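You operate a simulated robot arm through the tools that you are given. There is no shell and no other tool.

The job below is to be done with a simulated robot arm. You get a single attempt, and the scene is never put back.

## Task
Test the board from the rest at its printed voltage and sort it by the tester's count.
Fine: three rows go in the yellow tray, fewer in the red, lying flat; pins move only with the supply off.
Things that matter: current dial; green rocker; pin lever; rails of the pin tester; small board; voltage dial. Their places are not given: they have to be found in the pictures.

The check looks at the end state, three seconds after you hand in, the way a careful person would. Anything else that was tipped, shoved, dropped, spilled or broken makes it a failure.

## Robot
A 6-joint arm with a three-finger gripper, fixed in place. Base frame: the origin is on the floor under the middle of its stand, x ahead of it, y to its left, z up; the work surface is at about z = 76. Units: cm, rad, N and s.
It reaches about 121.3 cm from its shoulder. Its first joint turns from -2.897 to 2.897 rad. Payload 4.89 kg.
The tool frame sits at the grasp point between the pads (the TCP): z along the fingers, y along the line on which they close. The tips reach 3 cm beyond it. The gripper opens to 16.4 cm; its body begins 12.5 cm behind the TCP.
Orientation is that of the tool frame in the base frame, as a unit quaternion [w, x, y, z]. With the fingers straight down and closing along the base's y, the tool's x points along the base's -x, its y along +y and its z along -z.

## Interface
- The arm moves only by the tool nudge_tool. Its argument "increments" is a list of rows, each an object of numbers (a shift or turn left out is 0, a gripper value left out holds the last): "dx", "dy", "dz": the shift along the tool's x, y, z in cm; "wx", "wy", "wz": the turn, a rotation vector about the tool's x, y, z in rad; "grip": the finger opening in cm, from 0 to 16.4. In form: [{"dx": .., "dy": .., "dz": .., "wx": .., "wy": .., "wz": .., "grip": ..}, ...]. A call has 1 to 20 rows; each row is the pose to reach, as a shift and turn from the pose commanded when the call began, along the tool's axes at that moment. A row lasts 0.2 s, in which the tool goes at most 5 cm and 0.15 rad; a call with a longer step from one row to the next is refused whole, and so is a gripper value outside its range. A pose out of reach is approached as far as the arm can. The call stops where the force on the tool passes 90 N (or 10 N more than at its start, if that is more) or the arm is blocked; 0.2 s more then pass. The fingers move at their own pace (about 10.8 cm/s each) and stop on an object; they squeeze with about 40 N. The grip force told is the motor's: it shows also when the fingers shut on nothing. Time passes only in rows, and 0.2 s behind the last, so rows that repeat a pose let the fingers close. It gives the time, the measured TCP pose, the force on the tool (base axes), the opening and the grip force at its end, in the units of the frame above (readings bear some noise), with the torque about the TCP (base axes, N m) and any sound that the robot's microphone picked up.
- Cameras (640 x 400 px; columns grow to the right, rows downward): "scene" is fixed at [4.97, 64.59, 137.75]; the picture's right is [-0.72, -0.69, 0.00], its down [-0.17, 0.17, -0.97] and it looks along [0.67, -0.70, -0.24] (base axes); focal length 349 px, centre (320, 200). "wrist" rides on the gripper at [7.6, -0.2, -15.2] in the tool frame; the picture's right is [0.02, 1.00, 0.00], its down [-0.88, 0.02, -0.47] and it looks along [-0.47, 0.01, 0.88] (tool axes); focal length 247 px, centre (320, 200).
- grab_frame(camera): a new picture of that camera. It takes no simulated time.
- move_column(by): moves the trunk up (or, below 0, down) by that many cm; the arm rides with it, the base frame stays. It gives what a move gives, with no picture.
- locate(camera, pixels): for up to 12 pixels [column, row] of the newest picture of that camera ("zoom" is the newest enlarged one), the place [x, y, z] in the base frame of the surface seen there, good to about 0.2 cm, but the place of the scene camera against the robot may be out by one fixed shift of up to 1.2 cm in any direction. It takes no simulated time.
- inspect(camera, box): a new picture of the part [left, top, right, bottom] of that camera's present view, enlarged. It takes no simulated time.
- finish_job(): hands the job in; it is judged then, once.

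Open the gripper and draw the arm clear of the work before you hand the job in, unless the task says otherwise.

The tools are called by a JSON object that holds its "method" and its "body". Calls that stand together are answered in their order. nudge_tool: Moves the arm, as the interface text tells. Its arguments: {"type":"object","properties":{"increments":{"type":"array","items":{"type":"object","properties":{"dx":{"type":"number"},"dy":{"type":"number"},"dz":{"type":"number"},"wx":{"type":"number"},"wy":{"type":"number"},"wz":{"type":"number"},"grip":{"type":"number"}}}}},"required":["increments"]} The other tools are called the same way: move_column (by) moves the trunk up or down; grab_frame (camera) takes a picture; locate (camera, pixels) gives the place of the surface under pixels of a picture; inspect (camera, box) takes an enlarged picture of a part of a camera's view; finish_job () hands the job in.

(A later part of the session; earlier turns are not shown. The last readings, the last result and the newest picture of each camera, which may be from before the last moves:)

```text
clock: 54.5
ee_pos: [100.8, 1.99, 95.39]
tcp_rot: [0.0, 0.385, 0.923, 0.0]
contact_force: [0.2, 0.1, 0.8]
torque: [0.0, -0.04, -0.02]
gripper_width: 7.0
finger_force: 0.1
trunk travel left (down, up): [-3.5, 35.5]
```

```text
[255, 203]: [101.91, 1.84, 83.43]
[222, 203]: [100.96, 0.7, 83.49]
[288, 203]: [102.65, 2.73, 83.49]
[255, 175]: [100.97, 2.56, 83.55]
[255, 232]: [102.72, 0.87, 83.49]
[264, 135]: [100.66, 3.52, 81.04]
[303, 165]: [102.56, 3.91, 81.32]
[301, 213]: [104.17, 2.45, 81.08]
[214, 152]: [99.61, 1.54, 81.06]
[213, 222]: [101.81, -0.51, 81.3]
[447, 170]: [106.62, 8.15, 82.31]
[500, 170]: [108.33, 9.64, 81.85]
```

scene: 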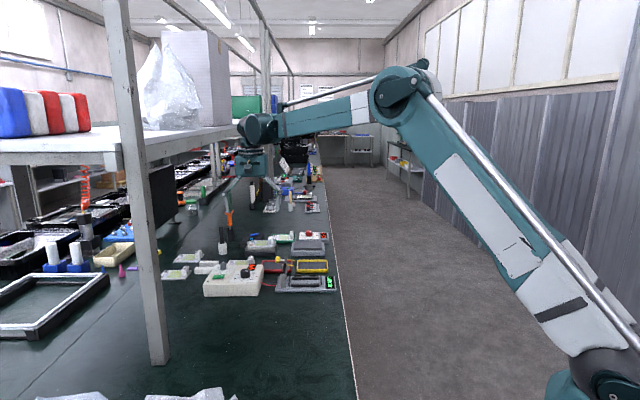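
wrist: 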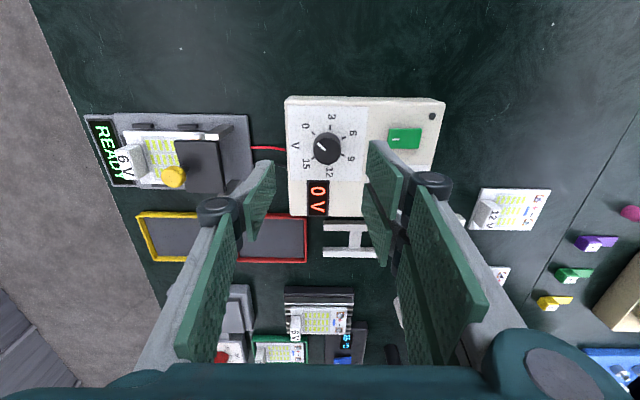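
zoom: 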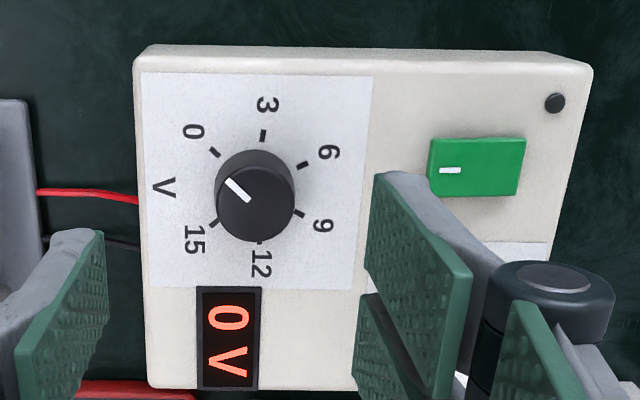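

Knob centre ≈ (101.85, 1.75), diameter ≈ 3 cm, one 3 V step ≈ 55°, clockwise. I centre above it and pre-rotate the hand by -0.97 rad so that the later +1.94 rad turn is split around the present pose.

{"method": "nudge_tool", "body": {"increments": [{"dx": -0.4, "dy": 0.3, "wz": -0.14, "grip": 5.6}, {"dx": -0.91, "dy": 0.58, "wz": -0.28}, {"dx": -0.91, "dy": 0.58, "wz": -0.42}, {"dx": -0.91, "dy": 0.58, "wz": -0.56}, {"dx": -0.91, "dy": 0.58, "wz": -0.7}, {"dx": -0.91, "dy": 0.58, "wz": -0.84}, {"dx": -0.91, "dy": 0.58, "dz": 1, "wz": -0.97}, {"dx": -0.91, "dy": 0.58, "dz": 3, "wz": -0.97}, {"dx": -0.91, "dy": 0.58, "dz": 5, "wz": -0.97}, {"dx": -0.91, "dy": 0.58, "dz": 5, "wz": -0.97}]}}

{"method": "grab_frame", "body": {"camera": "wrist"}}

{"method": "inspect", "body": {"camera": "wrist", "box": [240, 100, 400, 210]}}

```text
clock: 56.7
ee_pos: [101.88, 1.73, 90.33]
tcp_rot: [-0.001, -0.09, 0.996, 0.0]
contact_force: [-0.8, -0.5, 1.2]
torque: [0.02, -0.05, 0.01]
gripper_width: 5.6
finger_force: 0.1
trunk travel left (down, up): [-3.5, 35.5]
```

```text
taken
```

wrist: 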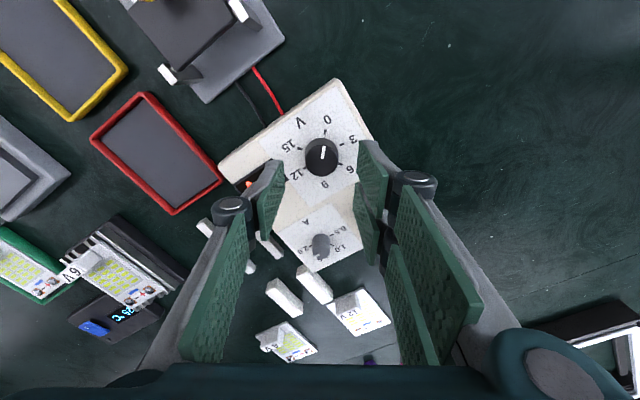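

```text
3.64 times, centred on (320, 155) of wrist
```

zoom: 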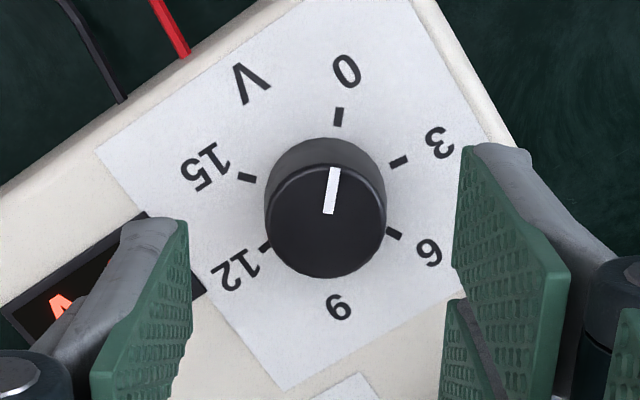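

The knob is centred between the fingers. I descend to TCP z≈84.6 and close on the knob.

{"method": "nudge_tool", "body": {"increments": [{"dz": 1.5}, {"dz": 3}, {"dz": 4.5}, {"dz": 5.4}, {"dz": 5.7}, {"dz": 5.7, "grip": 0}, {"dz": 5.7, "grip": 0}, {"dz": 5.7, "grip": 0}]}}

{"method": "inspect", "body": {"camera": "wrist", "box": [220, 80, 420, 220]}}

{"method": "inspect", "body": {"camera": "scene", "box": [190, 240, 290, 305]}}

```text
clock: 58.5
ee_pos: [101.8, 1.89, 84.56]
tcp_rot: [0.0, -0.09, 0.996, -0.001]
contact_force: [-6.0, 27.5, -6.4]
torque: [1.02, -0.23, 0.07]
gripper_width: 3.27
finger_force: 45.0
trunk travel left (down, up): [-3.5, 35.5]
```

```text
2.86 times, centred on (320, 150) of wrist
```

zoom: 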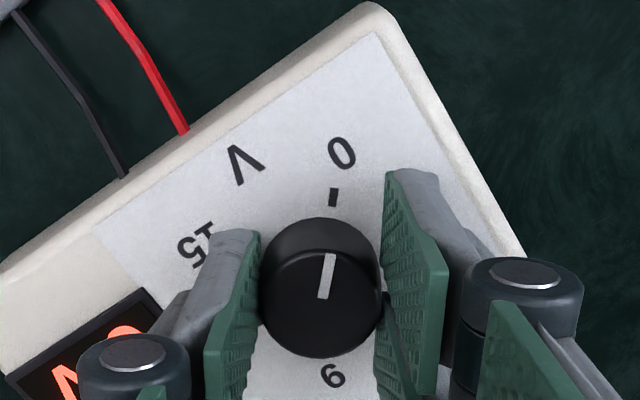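

```text
6.15 times, centred on (240, 272) of scene
```

zoom: 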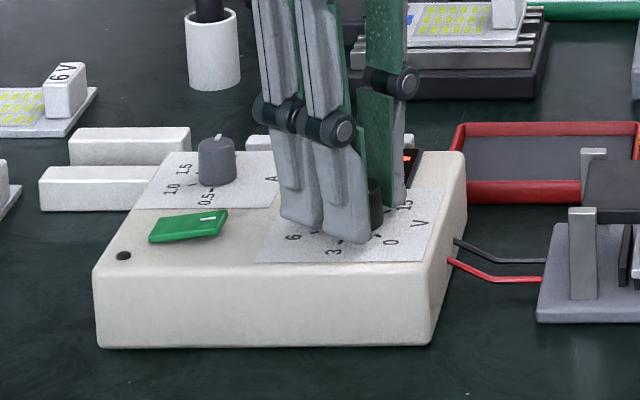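

The knob is held (3.27 cm) with a side force of 27 N along +y, so I shift 0.15 cm that way to relieve it before turning.

{"method": "nudge_tool", "body": {"increments": [{"dy": 0.1}, {"dy": 0.2}, {"dy": 0.2}]}}

```text
clock: 59.3
ee_pos: [101.76, 1.91, 84.65]
tcp_rot: [0.001, -0.09, 0.996, 0.0]
contact_force: [-3.9, 20.8, -16.5]
torque: [0.61, -0.09, 0.02]
gripper_width: 3.23
finger_force: 45.1
trunk travel left (down, up): [-3.5, 35.5]
```

Still 21 N sideways and -16 N vertically; I shift another 0.35 cm in tool y and 0.1 cm down.

{"method": "nudge_tool", "body": {"increments": [{"dy": 0.15, "dz": 0.05}, {"dy": 0.35, "dz": 0.1}, {"dy": 0.35, "dz": 0.1}]}}

{"method": "inspect", "body": {"camera": "wrist", "box": [220, 80, 420, 220]}}

```text
clock: 60.1
ee_pos: [101.77, 2.07, 84.72]
tcp_rot: [0.001, -0.089, 0.996, 0.0]
contact_force: [12.0, -19.1, 2.3]
torque: [-0.94, 0.35, -0.04]
gripper_width: 3.23
finger_force: 45.1
trunk travel left (down, up): [-3.5, 35.5]
```

```text
2.86 times, centred on (320, 150) of wrist
```

zoom: 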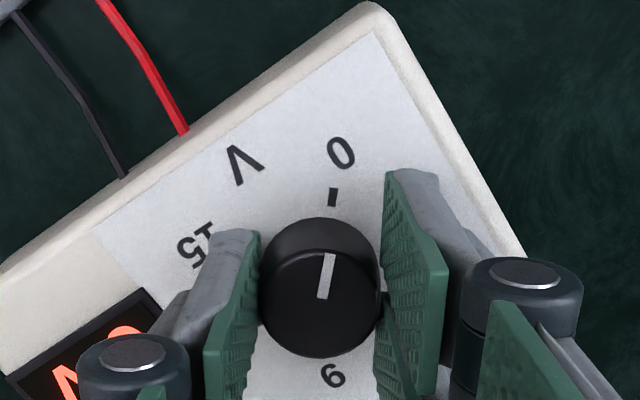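

Now the side force has flipped to -19 N, so the neutral point is halfway; I go back 0.17 cm and start turning clockwise by 0.9 rad.

{"method": "nudge_tool", "body": {"increments": [{"dy": -0.17}, {"dy": -0.17, "wz": 0.08}, {"dy": -0.17, "wz": 0.18}, {"dy": -0.17, "wz": 0.3}, {"dy": -0.17, "wz": 0.42}, {"dy": -0.17, "wz": 0.54}, {"dy": -0.17, "wz": 0.66}, {"dy": -0.17, "wz": 0.78}, {"dy": -0.17, "wz": 0.9}, {"dy": -0.17, "wz": 0.9}]}}

{"method": "grab_frame", "body": {"camera": "wrist"}}

{"method": "inspect", "body": {"camera": "wrist", "box": [220, 80, 420, 250]}}

{"method": "inspect", "body": {"camera": "scene", "box": [190, 240, 290, 305]}}

```text
clock: 62.3
ee_pos: [101.67, 2.11, 84.5]
tcp_rot: [0.0, 0.353, 0.936, 0.0]
contact_force: [43.9, -6.9, 26.2]
torque: [-0.21, -1.36, 0.02]
gripper_width: 3.23
finger_force: 45.2
trunk travel left (down, up): [-3.5, 35.5]
```

```text
taken
```

wrist: 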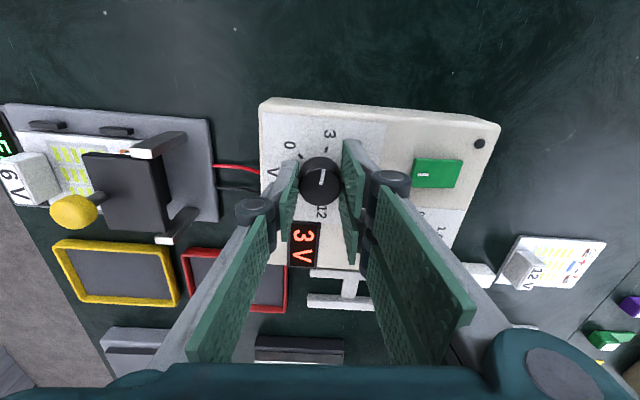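

```text
2.35 times, centred on (320, 165) of wrist
```

zoom: 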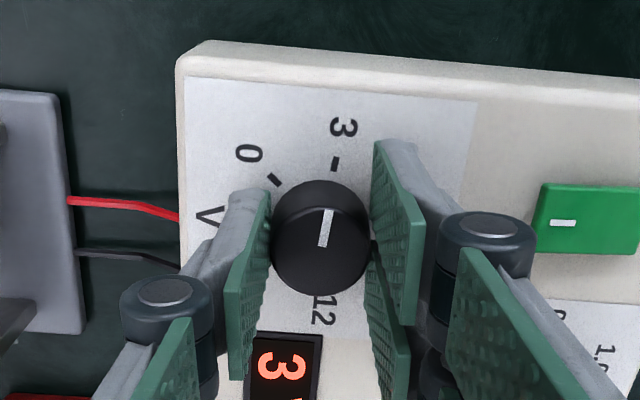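

```text
6.15 times, centred on (240, 272) of scene
```

zoom: 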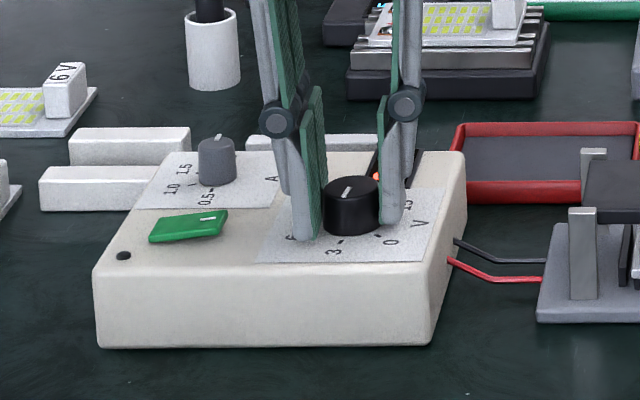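

The display now shows 3 V and the pointer is near the 3 tick. Side force is 44 N along +x, so I re-centre (+0.38 cm x, slightly up) and turn another 0.5 rad.

{"method": "nudge_tool", "body": {"increments": [{"dx": -0.16, "dy": 0.1, "dz": -0.08}, {"dx": -0.32, "dy": 0.21, "dz": -0.15}, {"dx": -0.32, "dy": 0.21, "dz": -0.15, "wz": 0.1}, {"dx": -0.32, "dy": 0.21, "dz": -0.15, "wz": 0.2}, {"dx": -0.32, "dy": 0.21, "dz": -0.15, "wz": 0.3}, {"dx": -0.32, "dy": 0.21, "dz": -0.15, "wz": 0.4}, {"dx": -0.32, "dy": 0.21, "dz": -0.15, "wz": 0.5}, {"dx": -0.32, "dy": 0.21, "dz": -0.15, "wz": 0.5}]}}

{"method": "inspect", "body": {"camera": "wrist", "box": [220, 80, 420, 280]}}

```text
clock: 64.1
ee_pos: [102.04, 2.03, 84.81]
tcp_rot: [0.0, 0.574, 0.819, 0.0]
contact_force: [-59.9, -0.8, -33.2]
torque: [0.03, 1.27, 0.01]
gripper_width: 3.22
finger_force: 44.8
trunk travel left (down, up): [-3.5, 35.5]
```

```text
2.00 times, centred on (320, 180) of wrist
```

zoom: 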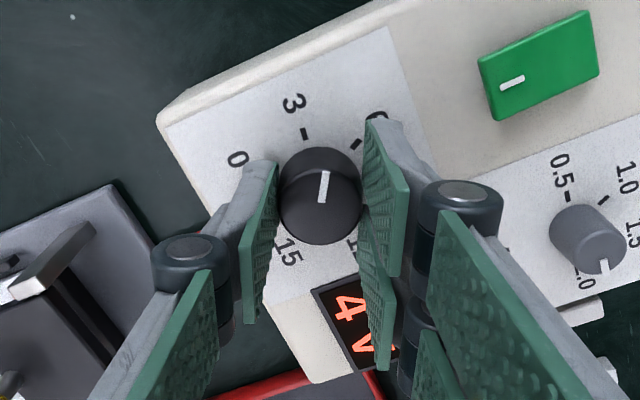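

Display 4 V; the side force is over-corrected (-60 N x), so I shift back 0.22 cm and continue turning 0.45 rad.

{"method": "nudge_tool", "body": {"increments": [{"dx": 0.04, "dy": -0.1, "dz": 0.04}, {"dx": 0.075, "dy": -0.207, "dz": 0.08}, {"dx": 0.075, "dy": -0.207, "dz": 0.08, "wz": 0.1}, {"dx": 0.075, "dy": -0.207, "dz": 0.08, "wz": 0.2}, {"dx": 0.075, "dy": -0.207, "dz": 0.08, "wz": 0.3}, {"dx": 0.075, "dy": -0.207, "dz": 0.08, "wz": 0.4}, {"dx": 0.075, "dy": -0.207, "dz": 0.08, "wz": 0.45}, {"dx": 0.075, "dy": -0.207, "dz": 0.08, "wz": 0.45}]}}

{"method": "inspect", "body": {"camera": "wrist", "box": [220, 80, 420, 280]}}

```text
clock: 65.9
ee_pos: [101.97, 1.91, 84.7]
tcp_rot: [0.0, 0.742, 0.67, 0.001]
contact_force: [15.9, -8.4, 23.1]
torque: [-0.49, -0.45, -0.03]
gripper_width: 3.17
finger_force: 45.4
trunk travel left (down, up): [-3.5, 35.5]
```

```text
2.00 times, centred on (320, 180) of wrist
```

zoom: 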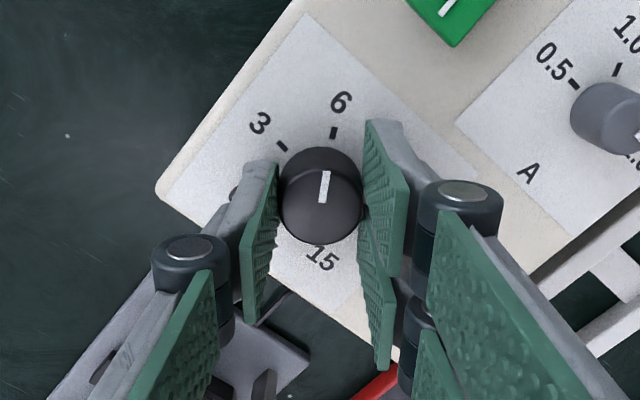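

The pointer is just short of the 6 tick (by ~4–5°). I turn the remaining 0.085 rad.

{"method": "nudge_tool", "body": {"increments": [{"wz": 0.045}, {"wz": 0.085}, {"wz": 0.085}]}}

{"method": "inspect", "body": {"camera": "wrist", "box": [260, 100, 380, 220]}}

{"method": "inspect", "body": {"camera": "scene", "box": [200, 240, 290, 300]}}

```text
clock: 66.7
ee_pos: [101.99, 1.97, 84.66]
tcp_rot: [0.0, 0.77, 0.638, 0.001]
contact_force: [30.1, -10.8, 31.6]
torque: [-0.37, -0.91, 0.01]
gripper_width: 3.19
finger_force: 45.0
trunk travel left (down, up): [-3.5, 35.5]
```

```text
3.33 times, centred on (320, 160) of wrist
```

zoom: 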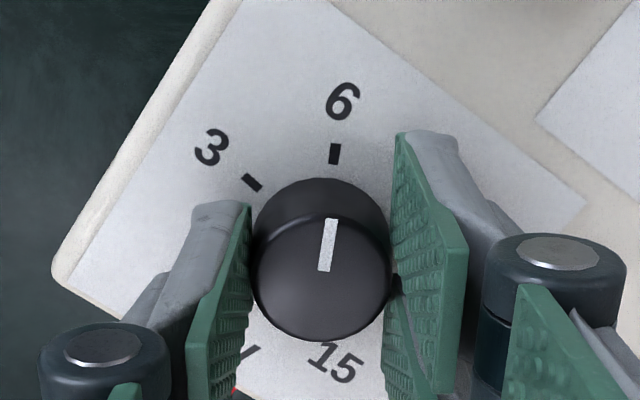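

```text
6.67 times, centred on (245, 270) of scene
```

zoom: 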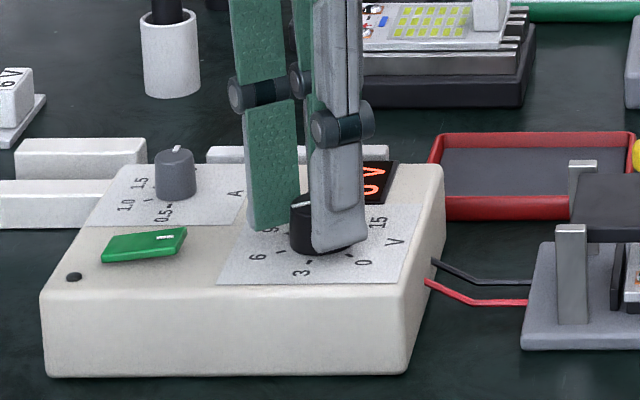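

The pointer lines up with the 6 tick. I open the fingers and rise to read the display.

{"method": "nudge_tool", "body": {"increments": [{"grip": 5}, {"grip": 5.5}, {"grip": 5.5, "dz": -1}, {"grip": 5.5, "dz": -3}, {"grip": 5.5, "dz": -6}, {"grip": 5.5, "dz": -9}, {"grip": 5.5, "dz": -9}]}}

{"method": "grab_frame", "body": {"camera": "wrist"}}

{"method": "inspect", "body": {"camera": "scene", "box": [200, 240, 290, 300]}}

```text
clock: 68.3
ee_pos: [102.01, 1.93, 93.74]
tcp_rot: [0.001, 0.769, 0.639, 0.0]
contact_force: [-0.1, 0.4, -0.1]
torque: [-0.01, 0.02, 0.0]
gripper_width: 5.46
finger_force: 0.0
trunk travel left (down, up): [-3.5, 35.5]
```

```text
taken
```

wrist: 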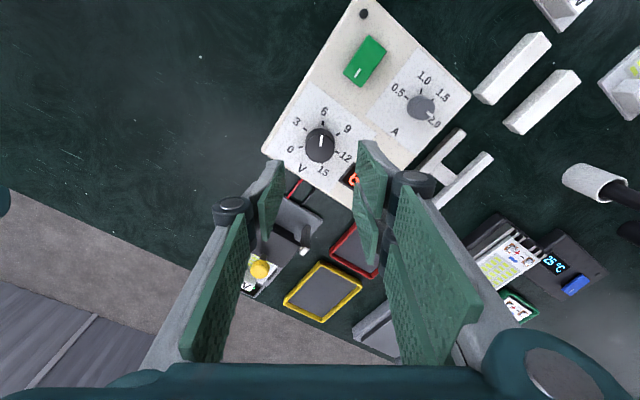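

```text
6.67 times, centred on (245, 270) of scene
```

zoom: 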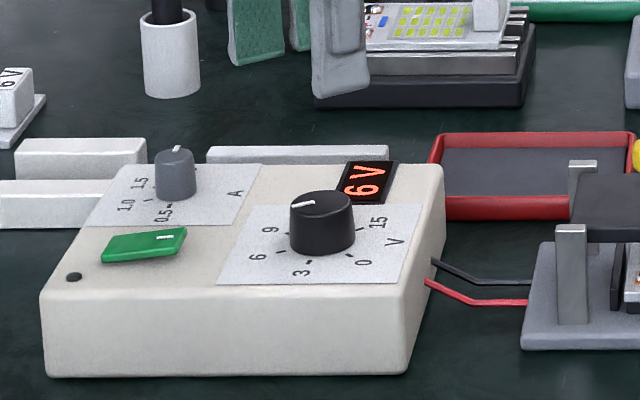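

Display shows 6 V. I check the current dial from this new angle, as well as the rocker's place.

{"method": "inspect", "body": {"camera": "wrist", "box": [320, 0, 480, 160]}}

{"method": "locate", "body": {"camera": "zoom", "pixels": [[110, 180], [125, 145], [150, 95], [165, 65], [100, 165], [140, 185], [110, 32], [250, 265], [300, 40]]}}

```text
2.50 times, centred on (400, 80) of wrist
```

zoom: 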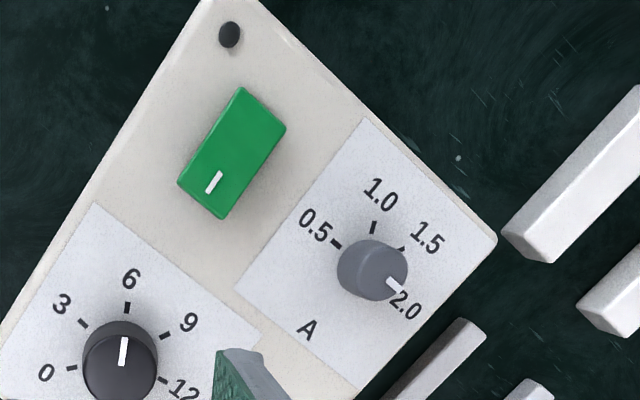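

```text
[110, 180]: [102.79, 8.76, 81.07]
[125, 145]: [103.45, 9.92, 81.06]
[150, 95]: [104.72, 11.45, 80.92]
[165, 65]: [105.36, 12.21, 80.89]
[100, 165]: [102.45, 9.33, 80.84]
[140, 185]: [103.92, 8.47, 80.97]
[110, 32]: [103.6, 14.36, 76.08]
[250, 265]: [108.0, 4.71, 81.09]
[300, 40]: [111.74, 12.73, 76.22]
```

The current pointer is at 2.0 A (max), so it won't limit the board. I locate the rocker's ends now.

{"method": "locate", "body": {"camera": "zoom", "pixels": [[213, 182], [185, 180], [228, 210], [205, 195], [242, 95], [280, 125], [260, 115], [230, 150], [229, 35], [120, 360], [372, 260]]}}

```text
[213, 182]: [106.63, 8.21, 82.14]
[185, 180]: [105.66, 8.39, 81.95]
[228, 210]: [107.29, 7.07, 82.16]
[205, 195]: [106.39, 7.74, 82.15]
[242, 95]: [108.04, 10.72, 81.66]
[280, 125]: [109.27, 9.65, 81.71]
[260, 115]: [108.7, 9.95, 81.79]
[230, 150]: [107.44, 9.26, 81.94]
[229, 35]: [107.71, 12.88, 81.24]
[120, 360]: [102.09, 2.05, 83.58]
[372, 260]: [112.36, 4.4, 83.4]
```

The rocker hasn't moved. I rotate back by -0.97 rad, close the fingers and go above the rocker's marked end at ≈ (106.5, 7.85).

{"method": "nudge_tool", "body": {"increments": [{"dx": 1, "dy": 0.5, "wz": -0.14, "grip": 0}, {"dx": 2, "dy": 1, "wz": -0.28}, {"dx": 3, "dy": 1.5, "wz": -0.42}, {"dx": 4, "dy": 2, "wz": -0.56}, {"dx": 5, "dy": 2.5, "wz": -0.7}, {"dx": 6, "dy": 3, "wz": -0.84}, {"dx": 6.64, "dy": 3.35, "wz": -0.97}, {"dx": 6.64, "dy": 3.35, "wz": -0.97, "dz": 2}, {"dx": 6.64, "dy": 3.35, "wz": -0.97, "dz": 4}, {"dx": 6.64, "dy": 3.35, "wz": -0.97, "dz": 4}]}}

{"method": "grab_frame", "body": {"camera": "wrist"}}

{"method": "inspect", "body": {"camera": "scene", "box": [190, 230, 290, 300]}}

```text
clock: 70.5
ee_pos: [106.41, 7.93, 89.6]
tcp_rot: [0.0, 0.383, 0.924, -0.001]
contact_force: [-0.2, -1.0, -0.5]
torque: [-0.01, 0.0, -0.02]
gripper_width: 0.0
finger_force: 40.3
trunk travel left (down, up): [-3.5, 35.5]
```

```text
taken
```

wrist: 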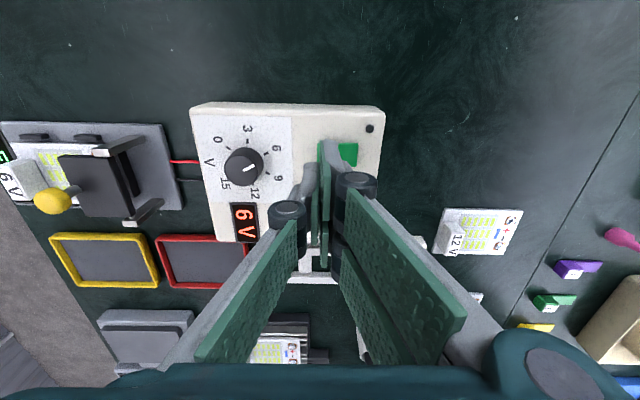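

```text
5.71 times, centred on (240, 265) of scene
```

zoom: 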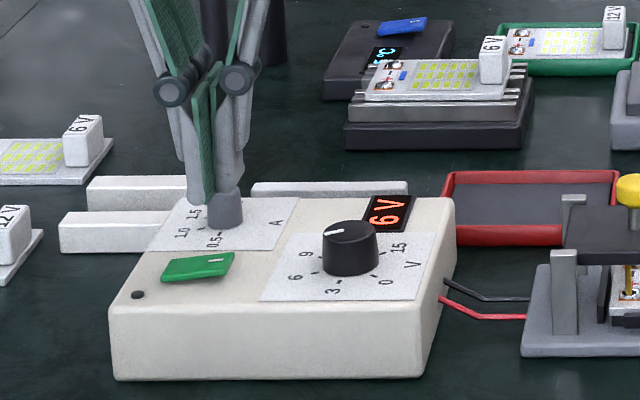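

The tips are above the rocker's marked end (rocker centre lies 1.5 cm further along tool y). I press down slowly.

{"method": "nudge_tool", "body": {"increments": [{"dz": 1.5}, {"dz": 3}, {"dz": 4}, {"dz": 4.3}, {"dz": 4.5}, {"dz": 4.7}, {"dz": 4.85}, {"dz": 5.0}, {"dz": 5.0}]}}

{"method": "grab_frame", "body": {"camera": "wrist"}}

{"method": "inspect", "body": {"camera": "scene", "box": [190, 230, 345, 300]}}

```text
clock: 72.5
ee_pos: [106.33, 7.9, 84.65]
tcp_rot: [0.0, 0.382, 0.924, -0.001]
contact_force: [0.4, 0.8, 1.6]
torque: [-0.04, 0.0, 0.02]
gripper_width: 0.01
finger_force: 39.7
trunk travel left (down, up): [-3.5, 35.5]
```

```text
taken
```

wrist: 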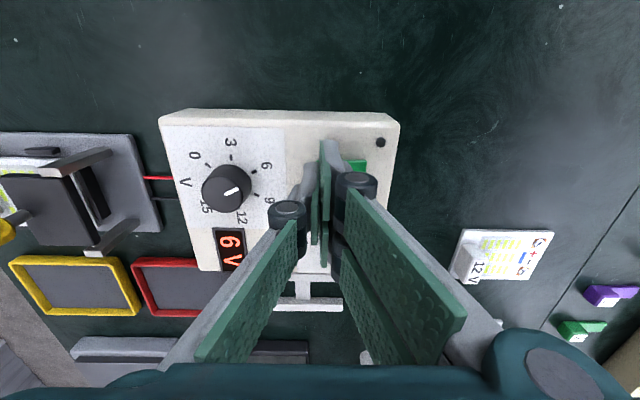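

```text
4.13 times, centred on (268, 265) of scene
```

zoom: 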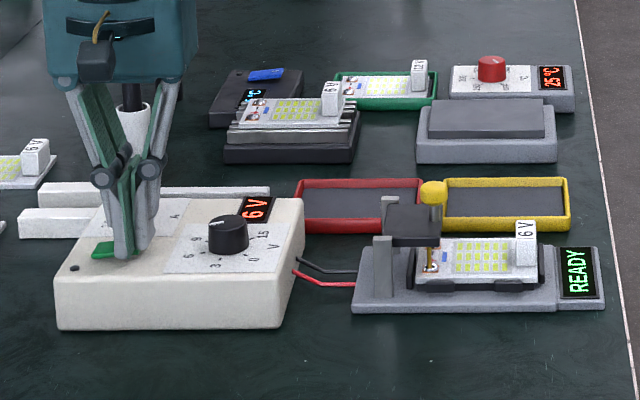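

Tips are at z≈81.65 with hardly any force, lamp still dark. I press a further 0.4 cm in small steps.

{"method": "nudge_tool", "body": {"increments": [{"dz": 0.1}, {"dz": 0.2}, {"dz": 0.3}, {"dz": 0.4}, {"dz": 0.4}]}}

{"method": "inspect", "body": {"camera": "wrist", "box": [200, 90, 420, 230]}}

{"method": "inspect", "body": {"camera": "scene", "box": [190, 230, 345, 300]}}

```text
clock: 73.7
ee_pos: [106.35, 7.93, 84.44]
tcp_rot: [0.0, 0.383, 0.924, 0.0]
contact_force: [7.9, -0.3, 18.0]
torque: [0.11, -0.26, -0.07]
gripper_width: 0.0
finger_force: 40.0
trunk travel left (down, up): [-3.5, 35.5]
```

```text
2.86 times, centred on (310, 160) of wrist
```

zoom: 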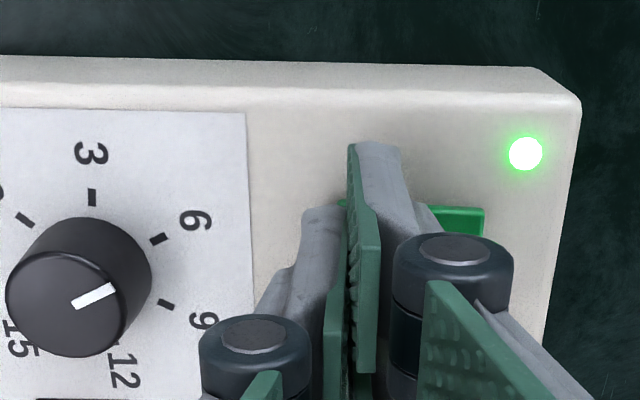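

```text
4.13 times, centred on (268, 265) of scene
```

zoom: 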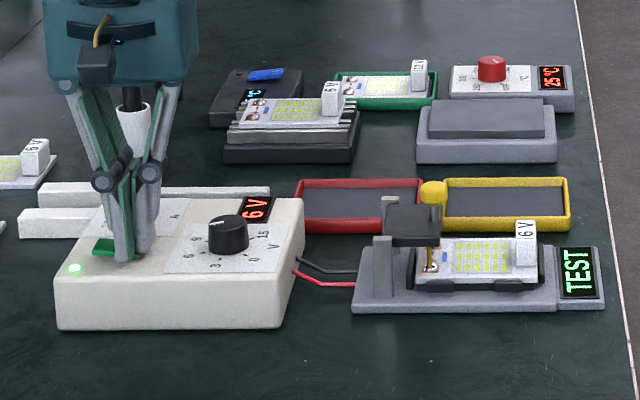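

The lamp is lit and the tester shows "TEST". I raise the fingers and let time pass for the result.

{"method": "nudge_tool", "body": {"increments": [{"dz": -1}, {"dz": -3}, {"dz": -5}, {"dz": -5}, {"dz": -5}, {"dz": -5}]}}

{"method": "inspect", "body": {"camera": "scene", "box": [190, 230, 345, 300]}}

{"method": "inspect", "body": {"camera": "scene", "box": [280, 255, 345, 300]}}

```text
clock: 75.1
ee_pos: [106.4, 7.96, 89.18]
tcp_rot: [0.0, 0.383, 0.924, 0.0]
contact_force: [0.0, 1.0, -0.7]
torque: [-0.01, 0.01, -0.02]
gripper_width: 0.0
finger_force: 40.0
trunk travel left (down, up): [-3.5, 35.5]
```

```text
4.13 times, centred on (268, 265) of scene
```

zoom: 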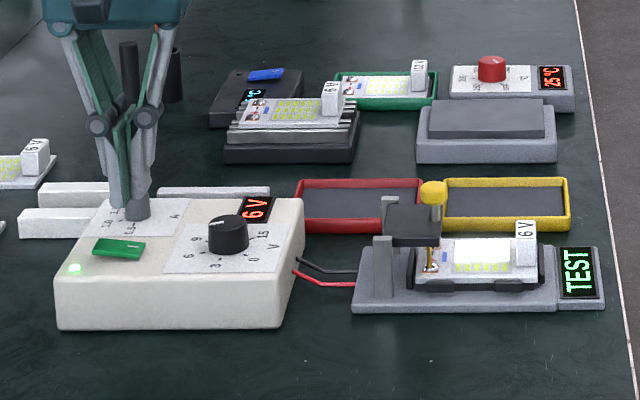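

```text
8.89 times, centred on (312, 278) of scene
```

zoom: 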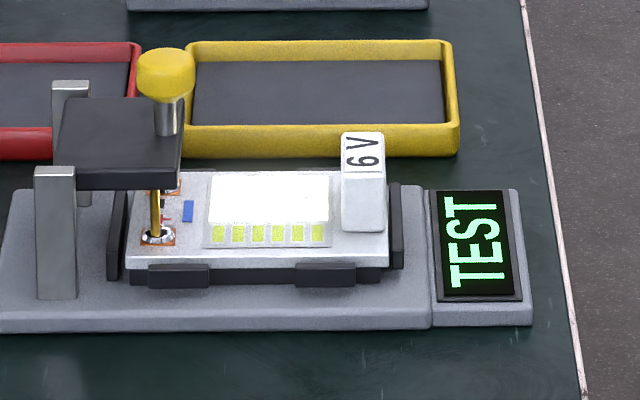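

Two rows glow so far and the tester still says TEST. I wait a little longer with repeated poses.

{"method": "nudge_tool", "body": {"increments": [{"dz": 0}, {"dz": 0}, {"dz": 0}, {"dz": 0}, {"dz": 0}, {"dz": 0}, {"dz": 0}, {"dz": 0}, {"dz": 0}, {"dz": 0}]}}

{"method": "inspect", "body": {"camera": "scene", "box": [280, 255, 345, 300]}}

{"method": "inspect", "body": {"camera": "scene", "box": [190, 230, 345, 300]}}

```text
clock: 77.3
ee_pos: [106.51, 7.93, 89.19]
tcp_rot: [0.0, 0.383, 0.924, 0.0]
contact_force: [0.3, 0.4, -0.4]
torque: [-0.01, 0.02, -0.04]
gripper_width: 0.0
finger_force: 40.1
trunk travel left (down, up): [-3.5, 35.5]
```

```text
8.89 times, centred on (312, 278) of scene
```

zoom: 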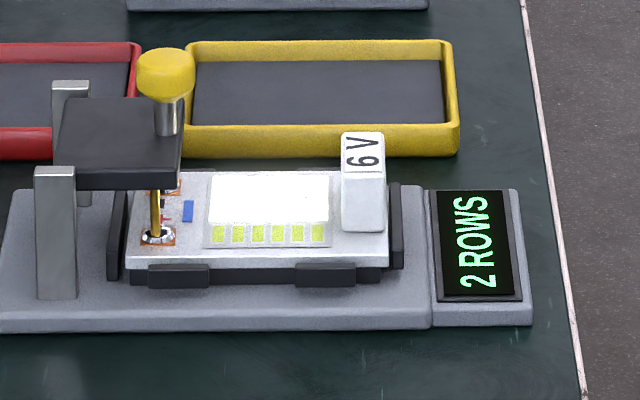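

```text
4.13 times, centred on (268, 265) of scene
```

zoom: 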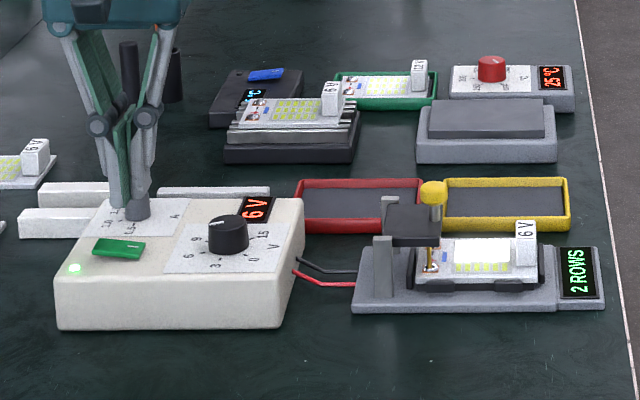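

Result: "2 ROWS" at 6 V – so the red tray. First the supply goes off: I move over the rocker's other (now raised) end, shifted 0.8 cm to stay clear of the lamp.

{"method": "nudge_tool", "body": {"increments": [{"dx": -0.3, "dy": 1}, {"dx": -0.6, "dy": 2.2}, {"dx": -0.8, "dy": 3.05}, {"dx": -0.8, "dy": 3.05}]}}

{"method": "inspect", "body": {"camera": "wrist", "box": [200, 90, 420, 230]}}

{"method": "inspect", "body": {"camera": "scene", "box": [190, 240, 270, 300]}}

```text
clock: 78.3
ee_pos: [109.07, 9.56, 89.31]
tcp_rot: [-0.001, 0.383, 0.924, 0.0]
contact_force: [-0.1, 0.5, 0.1]
torque: [0.02, -0.03, -0.02]
gripper_width: 0.04
finger_force: 39.7
trunk travel left (down, up): [-3.5, 35.5]
```

```text
2.86 times, centred on (310, 160) of wrist
```

zoom: 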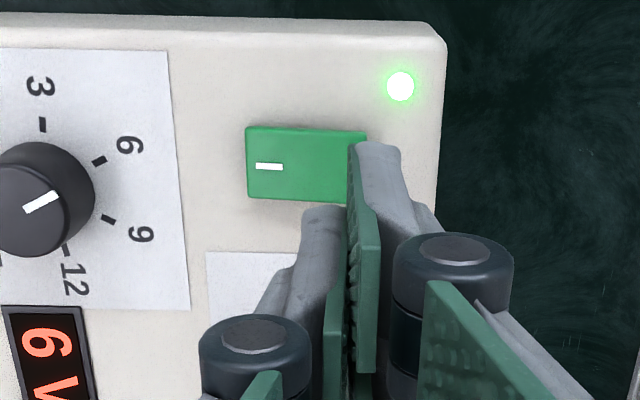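

```text
6.67 times, centred on (230, 270) of scene
```

zoom: 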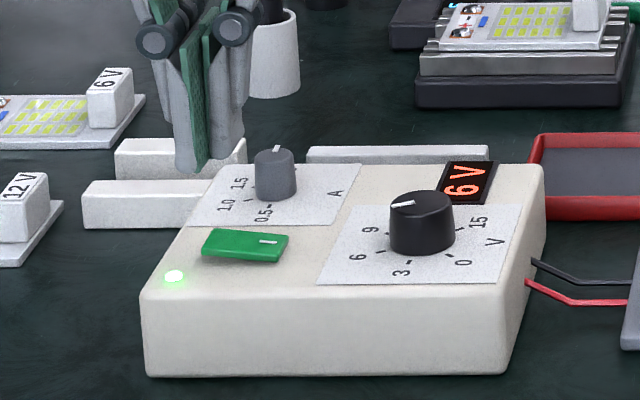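

The tips will land on the rocker's right half, clear of the lamp. I press down slowly.

{"method": "nudge_tool", "body": {"increments": [{"dz": 1.5}, {"dz": 3}, {"dz": 3.8}, {"dz": 4.2}, {"dz": 4.4}, {"dz": 4.6}, {"dz": 4.8}, {"dz": 4.95}, {"dz": 5.1}, {"dz": 5.1}]}}

{"method": "inspect", "body": {"camera": "scene", "box": [190, 230, 345, 300]}}

{"method": "inspect", "body": {"camera": "wrist", "box": [200, 90, 420, 230]}}

```text
clock: 80.5
ee_pos: [109.18, 9.45, 84.28]
tcp_rot: [0.001, 0.383, 0.924, 0.0]
contact_force: [16.4, 0.0, 41.0]
torque: [-0.02, -0.08, 0.0]
gripper_width: 0.0
finger_force: 40.3
trunk travel left (down, up): [-3.5, 35.5]
```

```text
4.13 times, centred on (268, 265) of scene
```

zoom: 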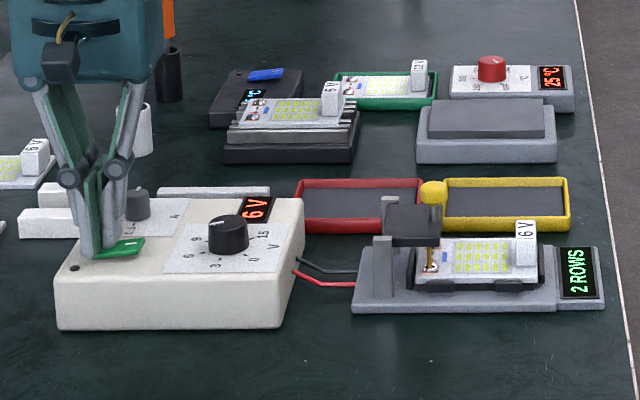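

```text
2.86 times, centred on (310, 160) of wrist
```

zoom: 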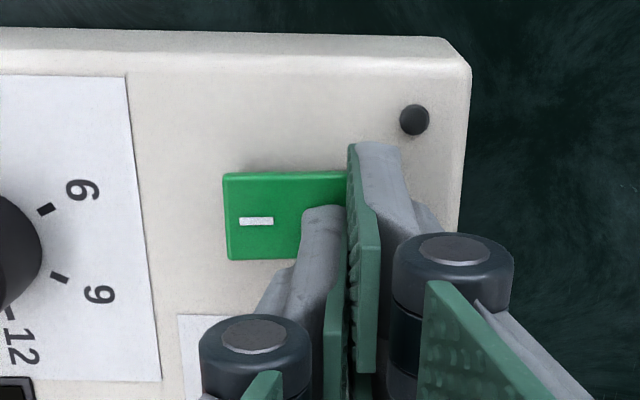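

Lamp dark, LEDs out, tester holds "2 ROWS": supply is off. I raise the hand 12 cm and go toward the tester (about (86.5, -17.3)) to raise the pins.

{"method": "nudge_tool", "body": {"increments": [{"dz": -1}, {"dz": -4}, {"dz": -8}, {"dz": -12}, {"dz": -12}]}}

{"method": "nudge_tool", "body": {"increments": [{"dx": -0.3, "dy": -4}, {"dx": -0.9, "dy": -8.5}, {"dx": -1.5, "dy": -13}, {"dx": -2.1, "dy": -17.5}, {"dx": -2.4, "dy": -22}, {"dx": -2.6, "dy": -26.5}, {"dx": -2.8, "dy": -31}, {"dx": -2.9, "dy": -34.5}, {"dx": -2.9, "dy": -34.5}]}}

{"method": "grab_frame", "body": {"camera": "wrist"}}

{"method": "inspect", "body": {"camera": "wrist", "box": [280, 80, 480, 220]}}

```text
clock: 81.7
ee_pos: [109.15, 9.57, 96.19]
tcp_rot: [0.0, 0.383, 0.924, 0.0]
contact_force: [0.3, 0.0, -0.4]
torque: [-0.01, 0.03, 0.03]
gripper_width: 0.03
finger_force: 40.3
trunk travel left (down, up): [-3.5, 35.5]
```

```text
clock: 83.7
ee_pos: [86.66, -16.91, 96.0]
tcp_rot: [0.001, 0.382, 0.924, 0.0]
contact_force: [0.2, 0.8, -0.5]
torque: [-0.09, 0.05, -0.04]
gripper_width: 0.01
finger_force: 39.8
trunk travel left (down, up): [-3.5, 35.5]
```

```text
taken
```

wrist: 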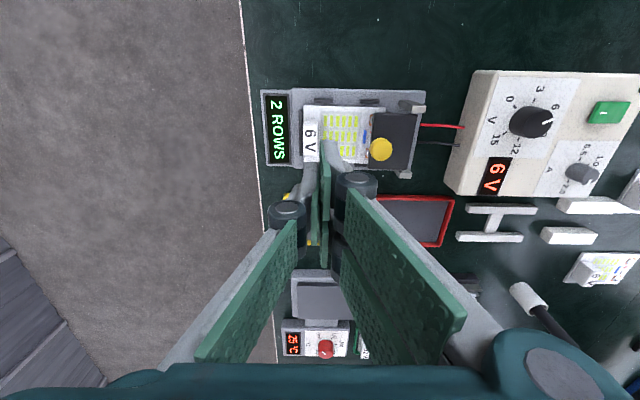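

```text
2.86 times, centred on (380, 150) of wrist
```

zoom: 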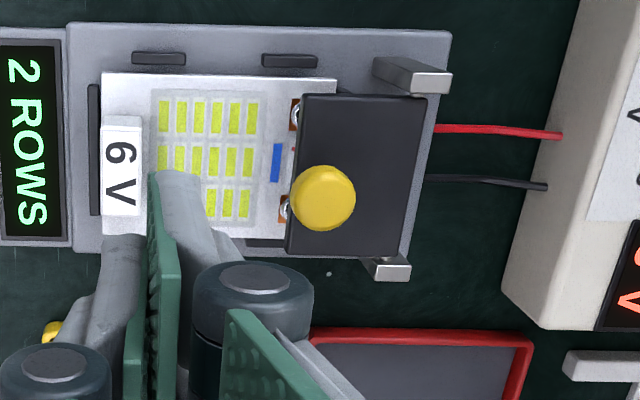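

The knob stands upright at zoom (323,197). I measure knob, plate and posts.

{"method": "locate", "body": {"camera": "zoom", "pixels": [[323, 195], [300, 195], [347, 195], [323, 175], [323, 220], [370, 130], [315, 110], [405, 110], [400, 230], [310, 240], [395, 75], [380, 265]]}}

{"method": "inspect", "body": {"camera": "scene", "box": [275, 245, 345, 295]}}

```text
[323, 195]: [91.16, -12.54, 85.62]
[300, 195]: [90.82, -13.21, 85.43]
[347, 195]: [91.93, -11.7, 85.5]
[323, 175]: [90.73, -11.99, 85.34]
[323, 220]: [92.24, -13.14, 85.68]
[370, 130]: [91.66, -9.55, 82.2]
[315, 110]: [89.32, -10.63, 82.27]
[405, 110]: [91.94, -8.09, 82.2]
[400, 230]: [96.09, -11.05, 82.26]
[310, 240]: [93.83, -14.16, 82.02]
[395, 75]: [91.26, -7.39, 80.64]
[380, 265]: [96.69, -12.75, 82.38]
```

```text
8.00 times, centred on (310, 270) of scene
```

zoom: 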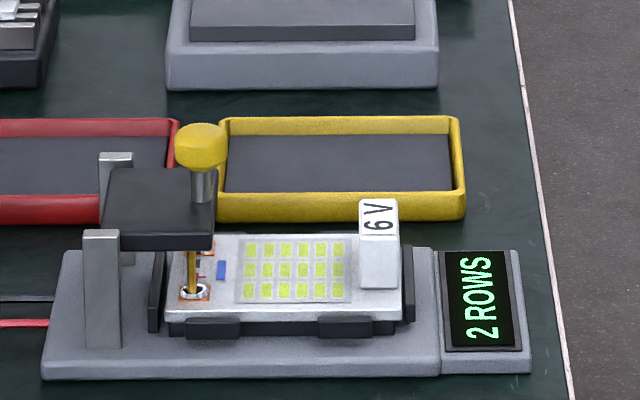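

Knob centre is (91.4, -12.5), top z 85.6; plate top 82.2; hinge ≈ e 59.4, z 81.9. I descend with closed fingers on the display side of the knob (tips z≈83.9, 0.8 cm away from it).

{"method": "nudge_tool", "body": {"increments": [{"dx": -0.1, "dy": 1.5}, {"dx": -0.24, "dy": 3.0, "dz": 1}, {"dx": -0.24, "dy": 3.0, "dz": 4}, {"dx": -0.24, "dy": 3.0, "dz": 7}, {"dx": -0.24, "dy": 3.0, "dz": 9.1}, {"dx": -0.24, "dy": 3.0, "dz": 9.1}]}}

{"method": "inspect", "body": {"camera": "wrist", "box": [260, 80, 480, 230]}}

{"method": "inspect", "body": {"camera": "scene", "box": [275, 235, 345, 295]}}

```text
clock: 85.1
ee_pos: [89.02, -14.9, 87.12]
tcp_rot: [0.0, 0.383, 0.924, 0.0]
contact_force: [0.6, 0.3, 1.4]
torque: [0.01, -0.05, 0.02]
gripper_width: 0.0
finger_force: 40.1
trunk travel left (down, up): [-3.5, 35.5]
```

```text
2.67 times, centred on (370, 155) of wrist
```

zoom: 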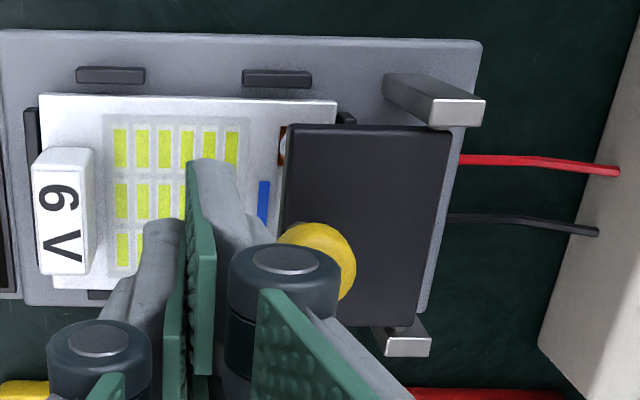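

```text
6.67 times, centred on (310, 265) of scene
```

zoom: 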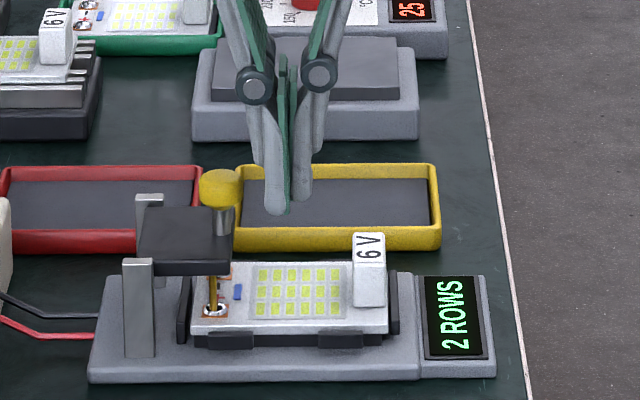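

Tips are beside the knob. I push the knob toward the posts, first 2.4 cm, in small rows.

{"method": "nudge_tool", "body": {"increments": [{"dy": 0.4}, {"dy": 0.8}, {"dy": 1.1}, {"dy": 1.4}, {"dy": 1.7}, {"dy": 2.0}, {"dy": 2.2}, {"dy": 2.4}, {"dy": 2.4}]}}

{"method": "inspect", "body": {"camera": "wrist", "box": [260, 80, 480, 230]}}

{"method": "inspect", "body": {"camera": "scene", "box": [275, 235, 345, 295]}}

```text
clock: 87.3
ee_pos: [90.27, -13.6, 87.29]
tcp_rot: [0.0, 0.384, 0.923, -0.002]
contact_force: [-38.8, -16.8, 27.3]
torque: [-0.15, 0.7, 0.28]
gripper_width: 0.0
finger_force: 39.6
trunk travel left (down, up): [-3.5, 35.5]
stopped in row 9: the force on the tool passed its limit at 91 N (the readings are from after the stop); the commanded pose is now the measured one
```

```text
2.67 times, centred on (370, 155) of wrist
```

zoom: 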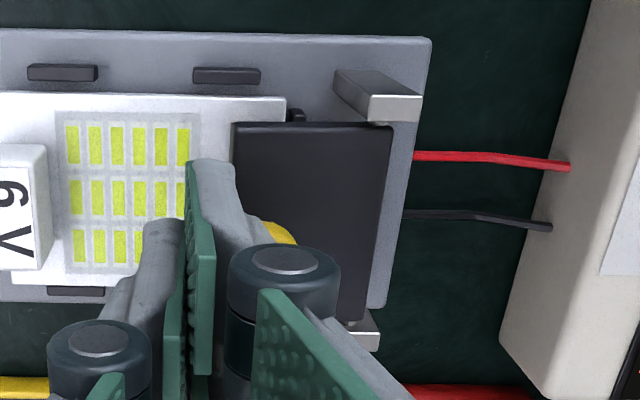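

```text
6.67 times, centred on (310, 265) of scene
```

zoom: 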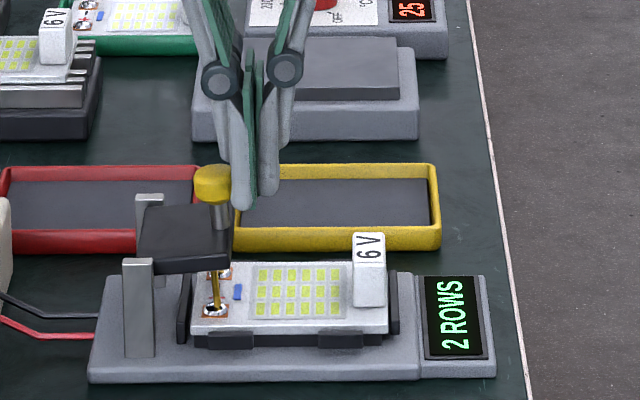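

The push jammed at 91 N: the finger's outward-leaning back presses the knob down. The tester hasn't moved. I back off, rise, and turn the hand by -1.57 rad so the fingers can grip the knob sideways (closing along the hinge axis) and lift it along its arc.

{"method": "nudge_tool", "body": {"increments": [{"dy": -0.5}, {"dy": -1}, {"dy": -1, "dz": -3}, {"dy": -1, "dz": -6}, {"dy": -0.5, "dz": -9, "wz": -0.14}, {"dy": 0, "dz": -9, "wz": -0.28, "grip": 5}, {"dy": 0.5, "dz": -9, "wz": -0.42}, {"dy": 1, "dz": -9, "wz": -0.56}, {"dy": 1.5, "dz": -9, "wz": -0.7}, {"dy": 2, "dz": -9, "wz": -0.84}, {"dy": 2.5, "dz": -9, "wz": -0.98}, {"dy": 2.79, "dz": -9, "wz": -1.12}, {"dy": 2.79, "dz": -9, "wz": -1.26}, {"dy": 2.79, "dz": -9, "wz": -1.4}, {"dy": 2.79, "dz": -9, "wz": -1.5}, {"dy": 2.79, "dz": -9, "wz": -1.57}, {"dy": 2.79, "dz": -9, "wz": -1.57}]}}

{"method": "grab_frame", "body": {"camera": "wrist"}}

{"method": "inspect", "body": {"camera": "scene", "box": [275, 235, 345, 295]}}

```text
clock: 90.9
ee_pos: [92.7, -11.52, 96.04]
tcp_rot: [-0.002, -0.383, 0.924, 0.0]
contact_force: [0.0, 0.4, -0.5]
torque: [-0.02, -0.03, 0.0]
gripper_width: 4.99
finger_force: 0.1
trunk travel left (down, up): [-3.5, 35.5]
```

```text
taken
```

wrist: 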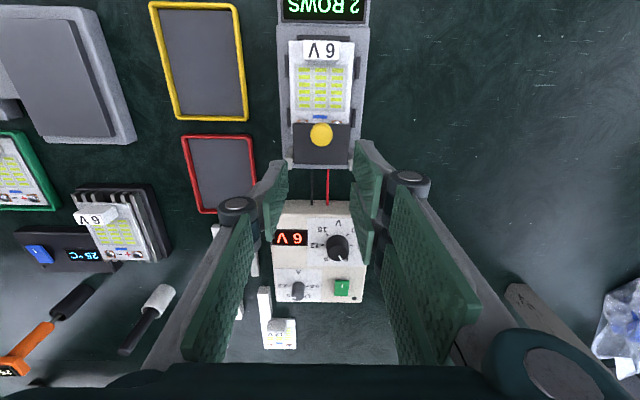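

```text
6.67 times, centred on (310, 265) of scene
```

zoom: 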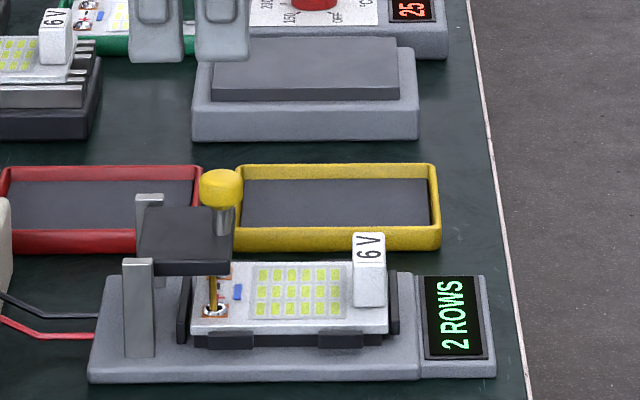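

The lever is back down and the knob is at wrist (321,134). I fine-centre (+0.4 x, +0.2 y) and descend with 5 cm opening to TCP z≈86.2 (tips ~1 cm above the plate).

{"method": "nudge_tool", "body": {"increments": [{"dx": 0.4, "dy": 0.2, "dz": 1}, {"dx": 0.4, "dy": 0.2, "dz": 4}, {"dx": 0.4, "dy": 0.2, "dz": 7}, {"dx": 0.4, "dy": 0.2, "dz": 9}, {"dx": 0.4, "dy": 0.2, "dz": 9.85}, {"dx": 0.4, "dy": 0.2, "dz": 9.85}]}}

{"method": "inspect", "body": {"camera": "wrist", "box": [220, 40, 420, 220]}}

{"method": "inspect", "body": {"camera": "scene", "box": [265, 225, 345, 295]}}

```text
clock: 92.3
ee_pos: [92.29, -11.69, 86.25]
tcp_rot: [-0.002, -0.382, 0.924, 0.0]
contact_force: [0.3, 0.8, 0.6]
torque: [0.03, -0.03, 0.0]
gripper_width: 4.98
finger_force: 0.1
trunk travel left (down, up): [-3.5, 35.5]
```

```text
2.22 times, centred on (320, 130) of wrist
```

zoom: 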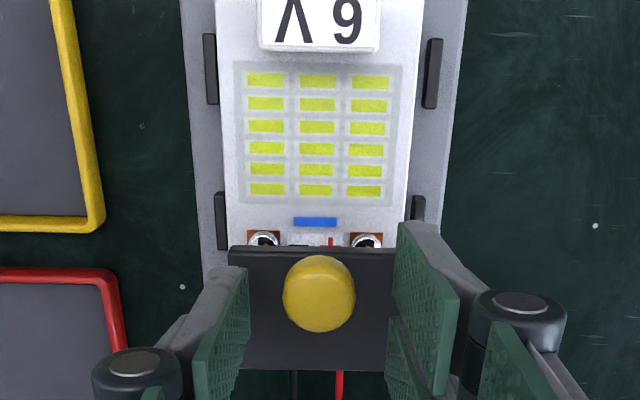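

```text
5.71 times, centred on (305, 260) of scene
```

zoom: 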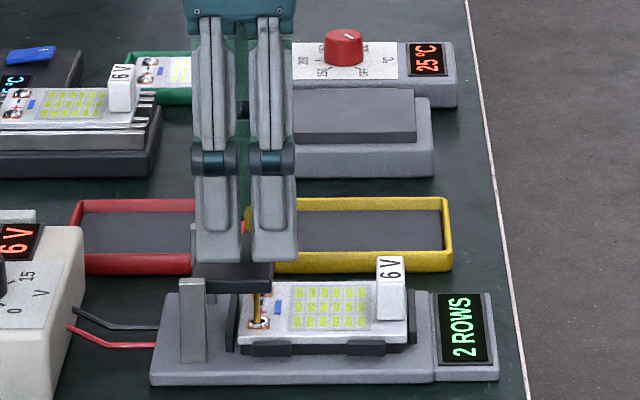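

The knob sits between the pads. I close on it.

{"method": "nudge_tool", "body": {"increments": [{"grip": 3}, {"grip": 1}, {"grip": 0}, {"grip": 0}]}}

{"method": "inspect", "body": {"camera": "wrist", "box": [220, 40, 420, 220]}}

```text
clock: 93.3
ee_pos: [92.29, -11.77, 86.25]
tcp_rot: [-0.002, -0.382, 0.924, 0.0]
contact_force: [8.0, -5.4, 2.1]
torque: [-0.1, -0.23, 0.09]
gripper_width: 2.27
finger_force: 45.0
trunk travel left (down, up): [-3.5, 35.5]
```

```text
2.22 times, centred on (320, 130) of wrist
```

zoom: 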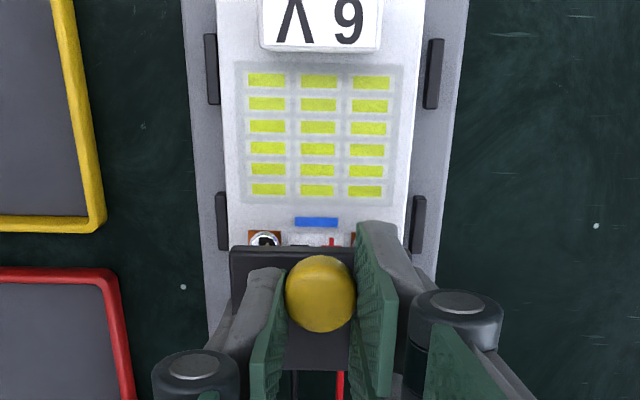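

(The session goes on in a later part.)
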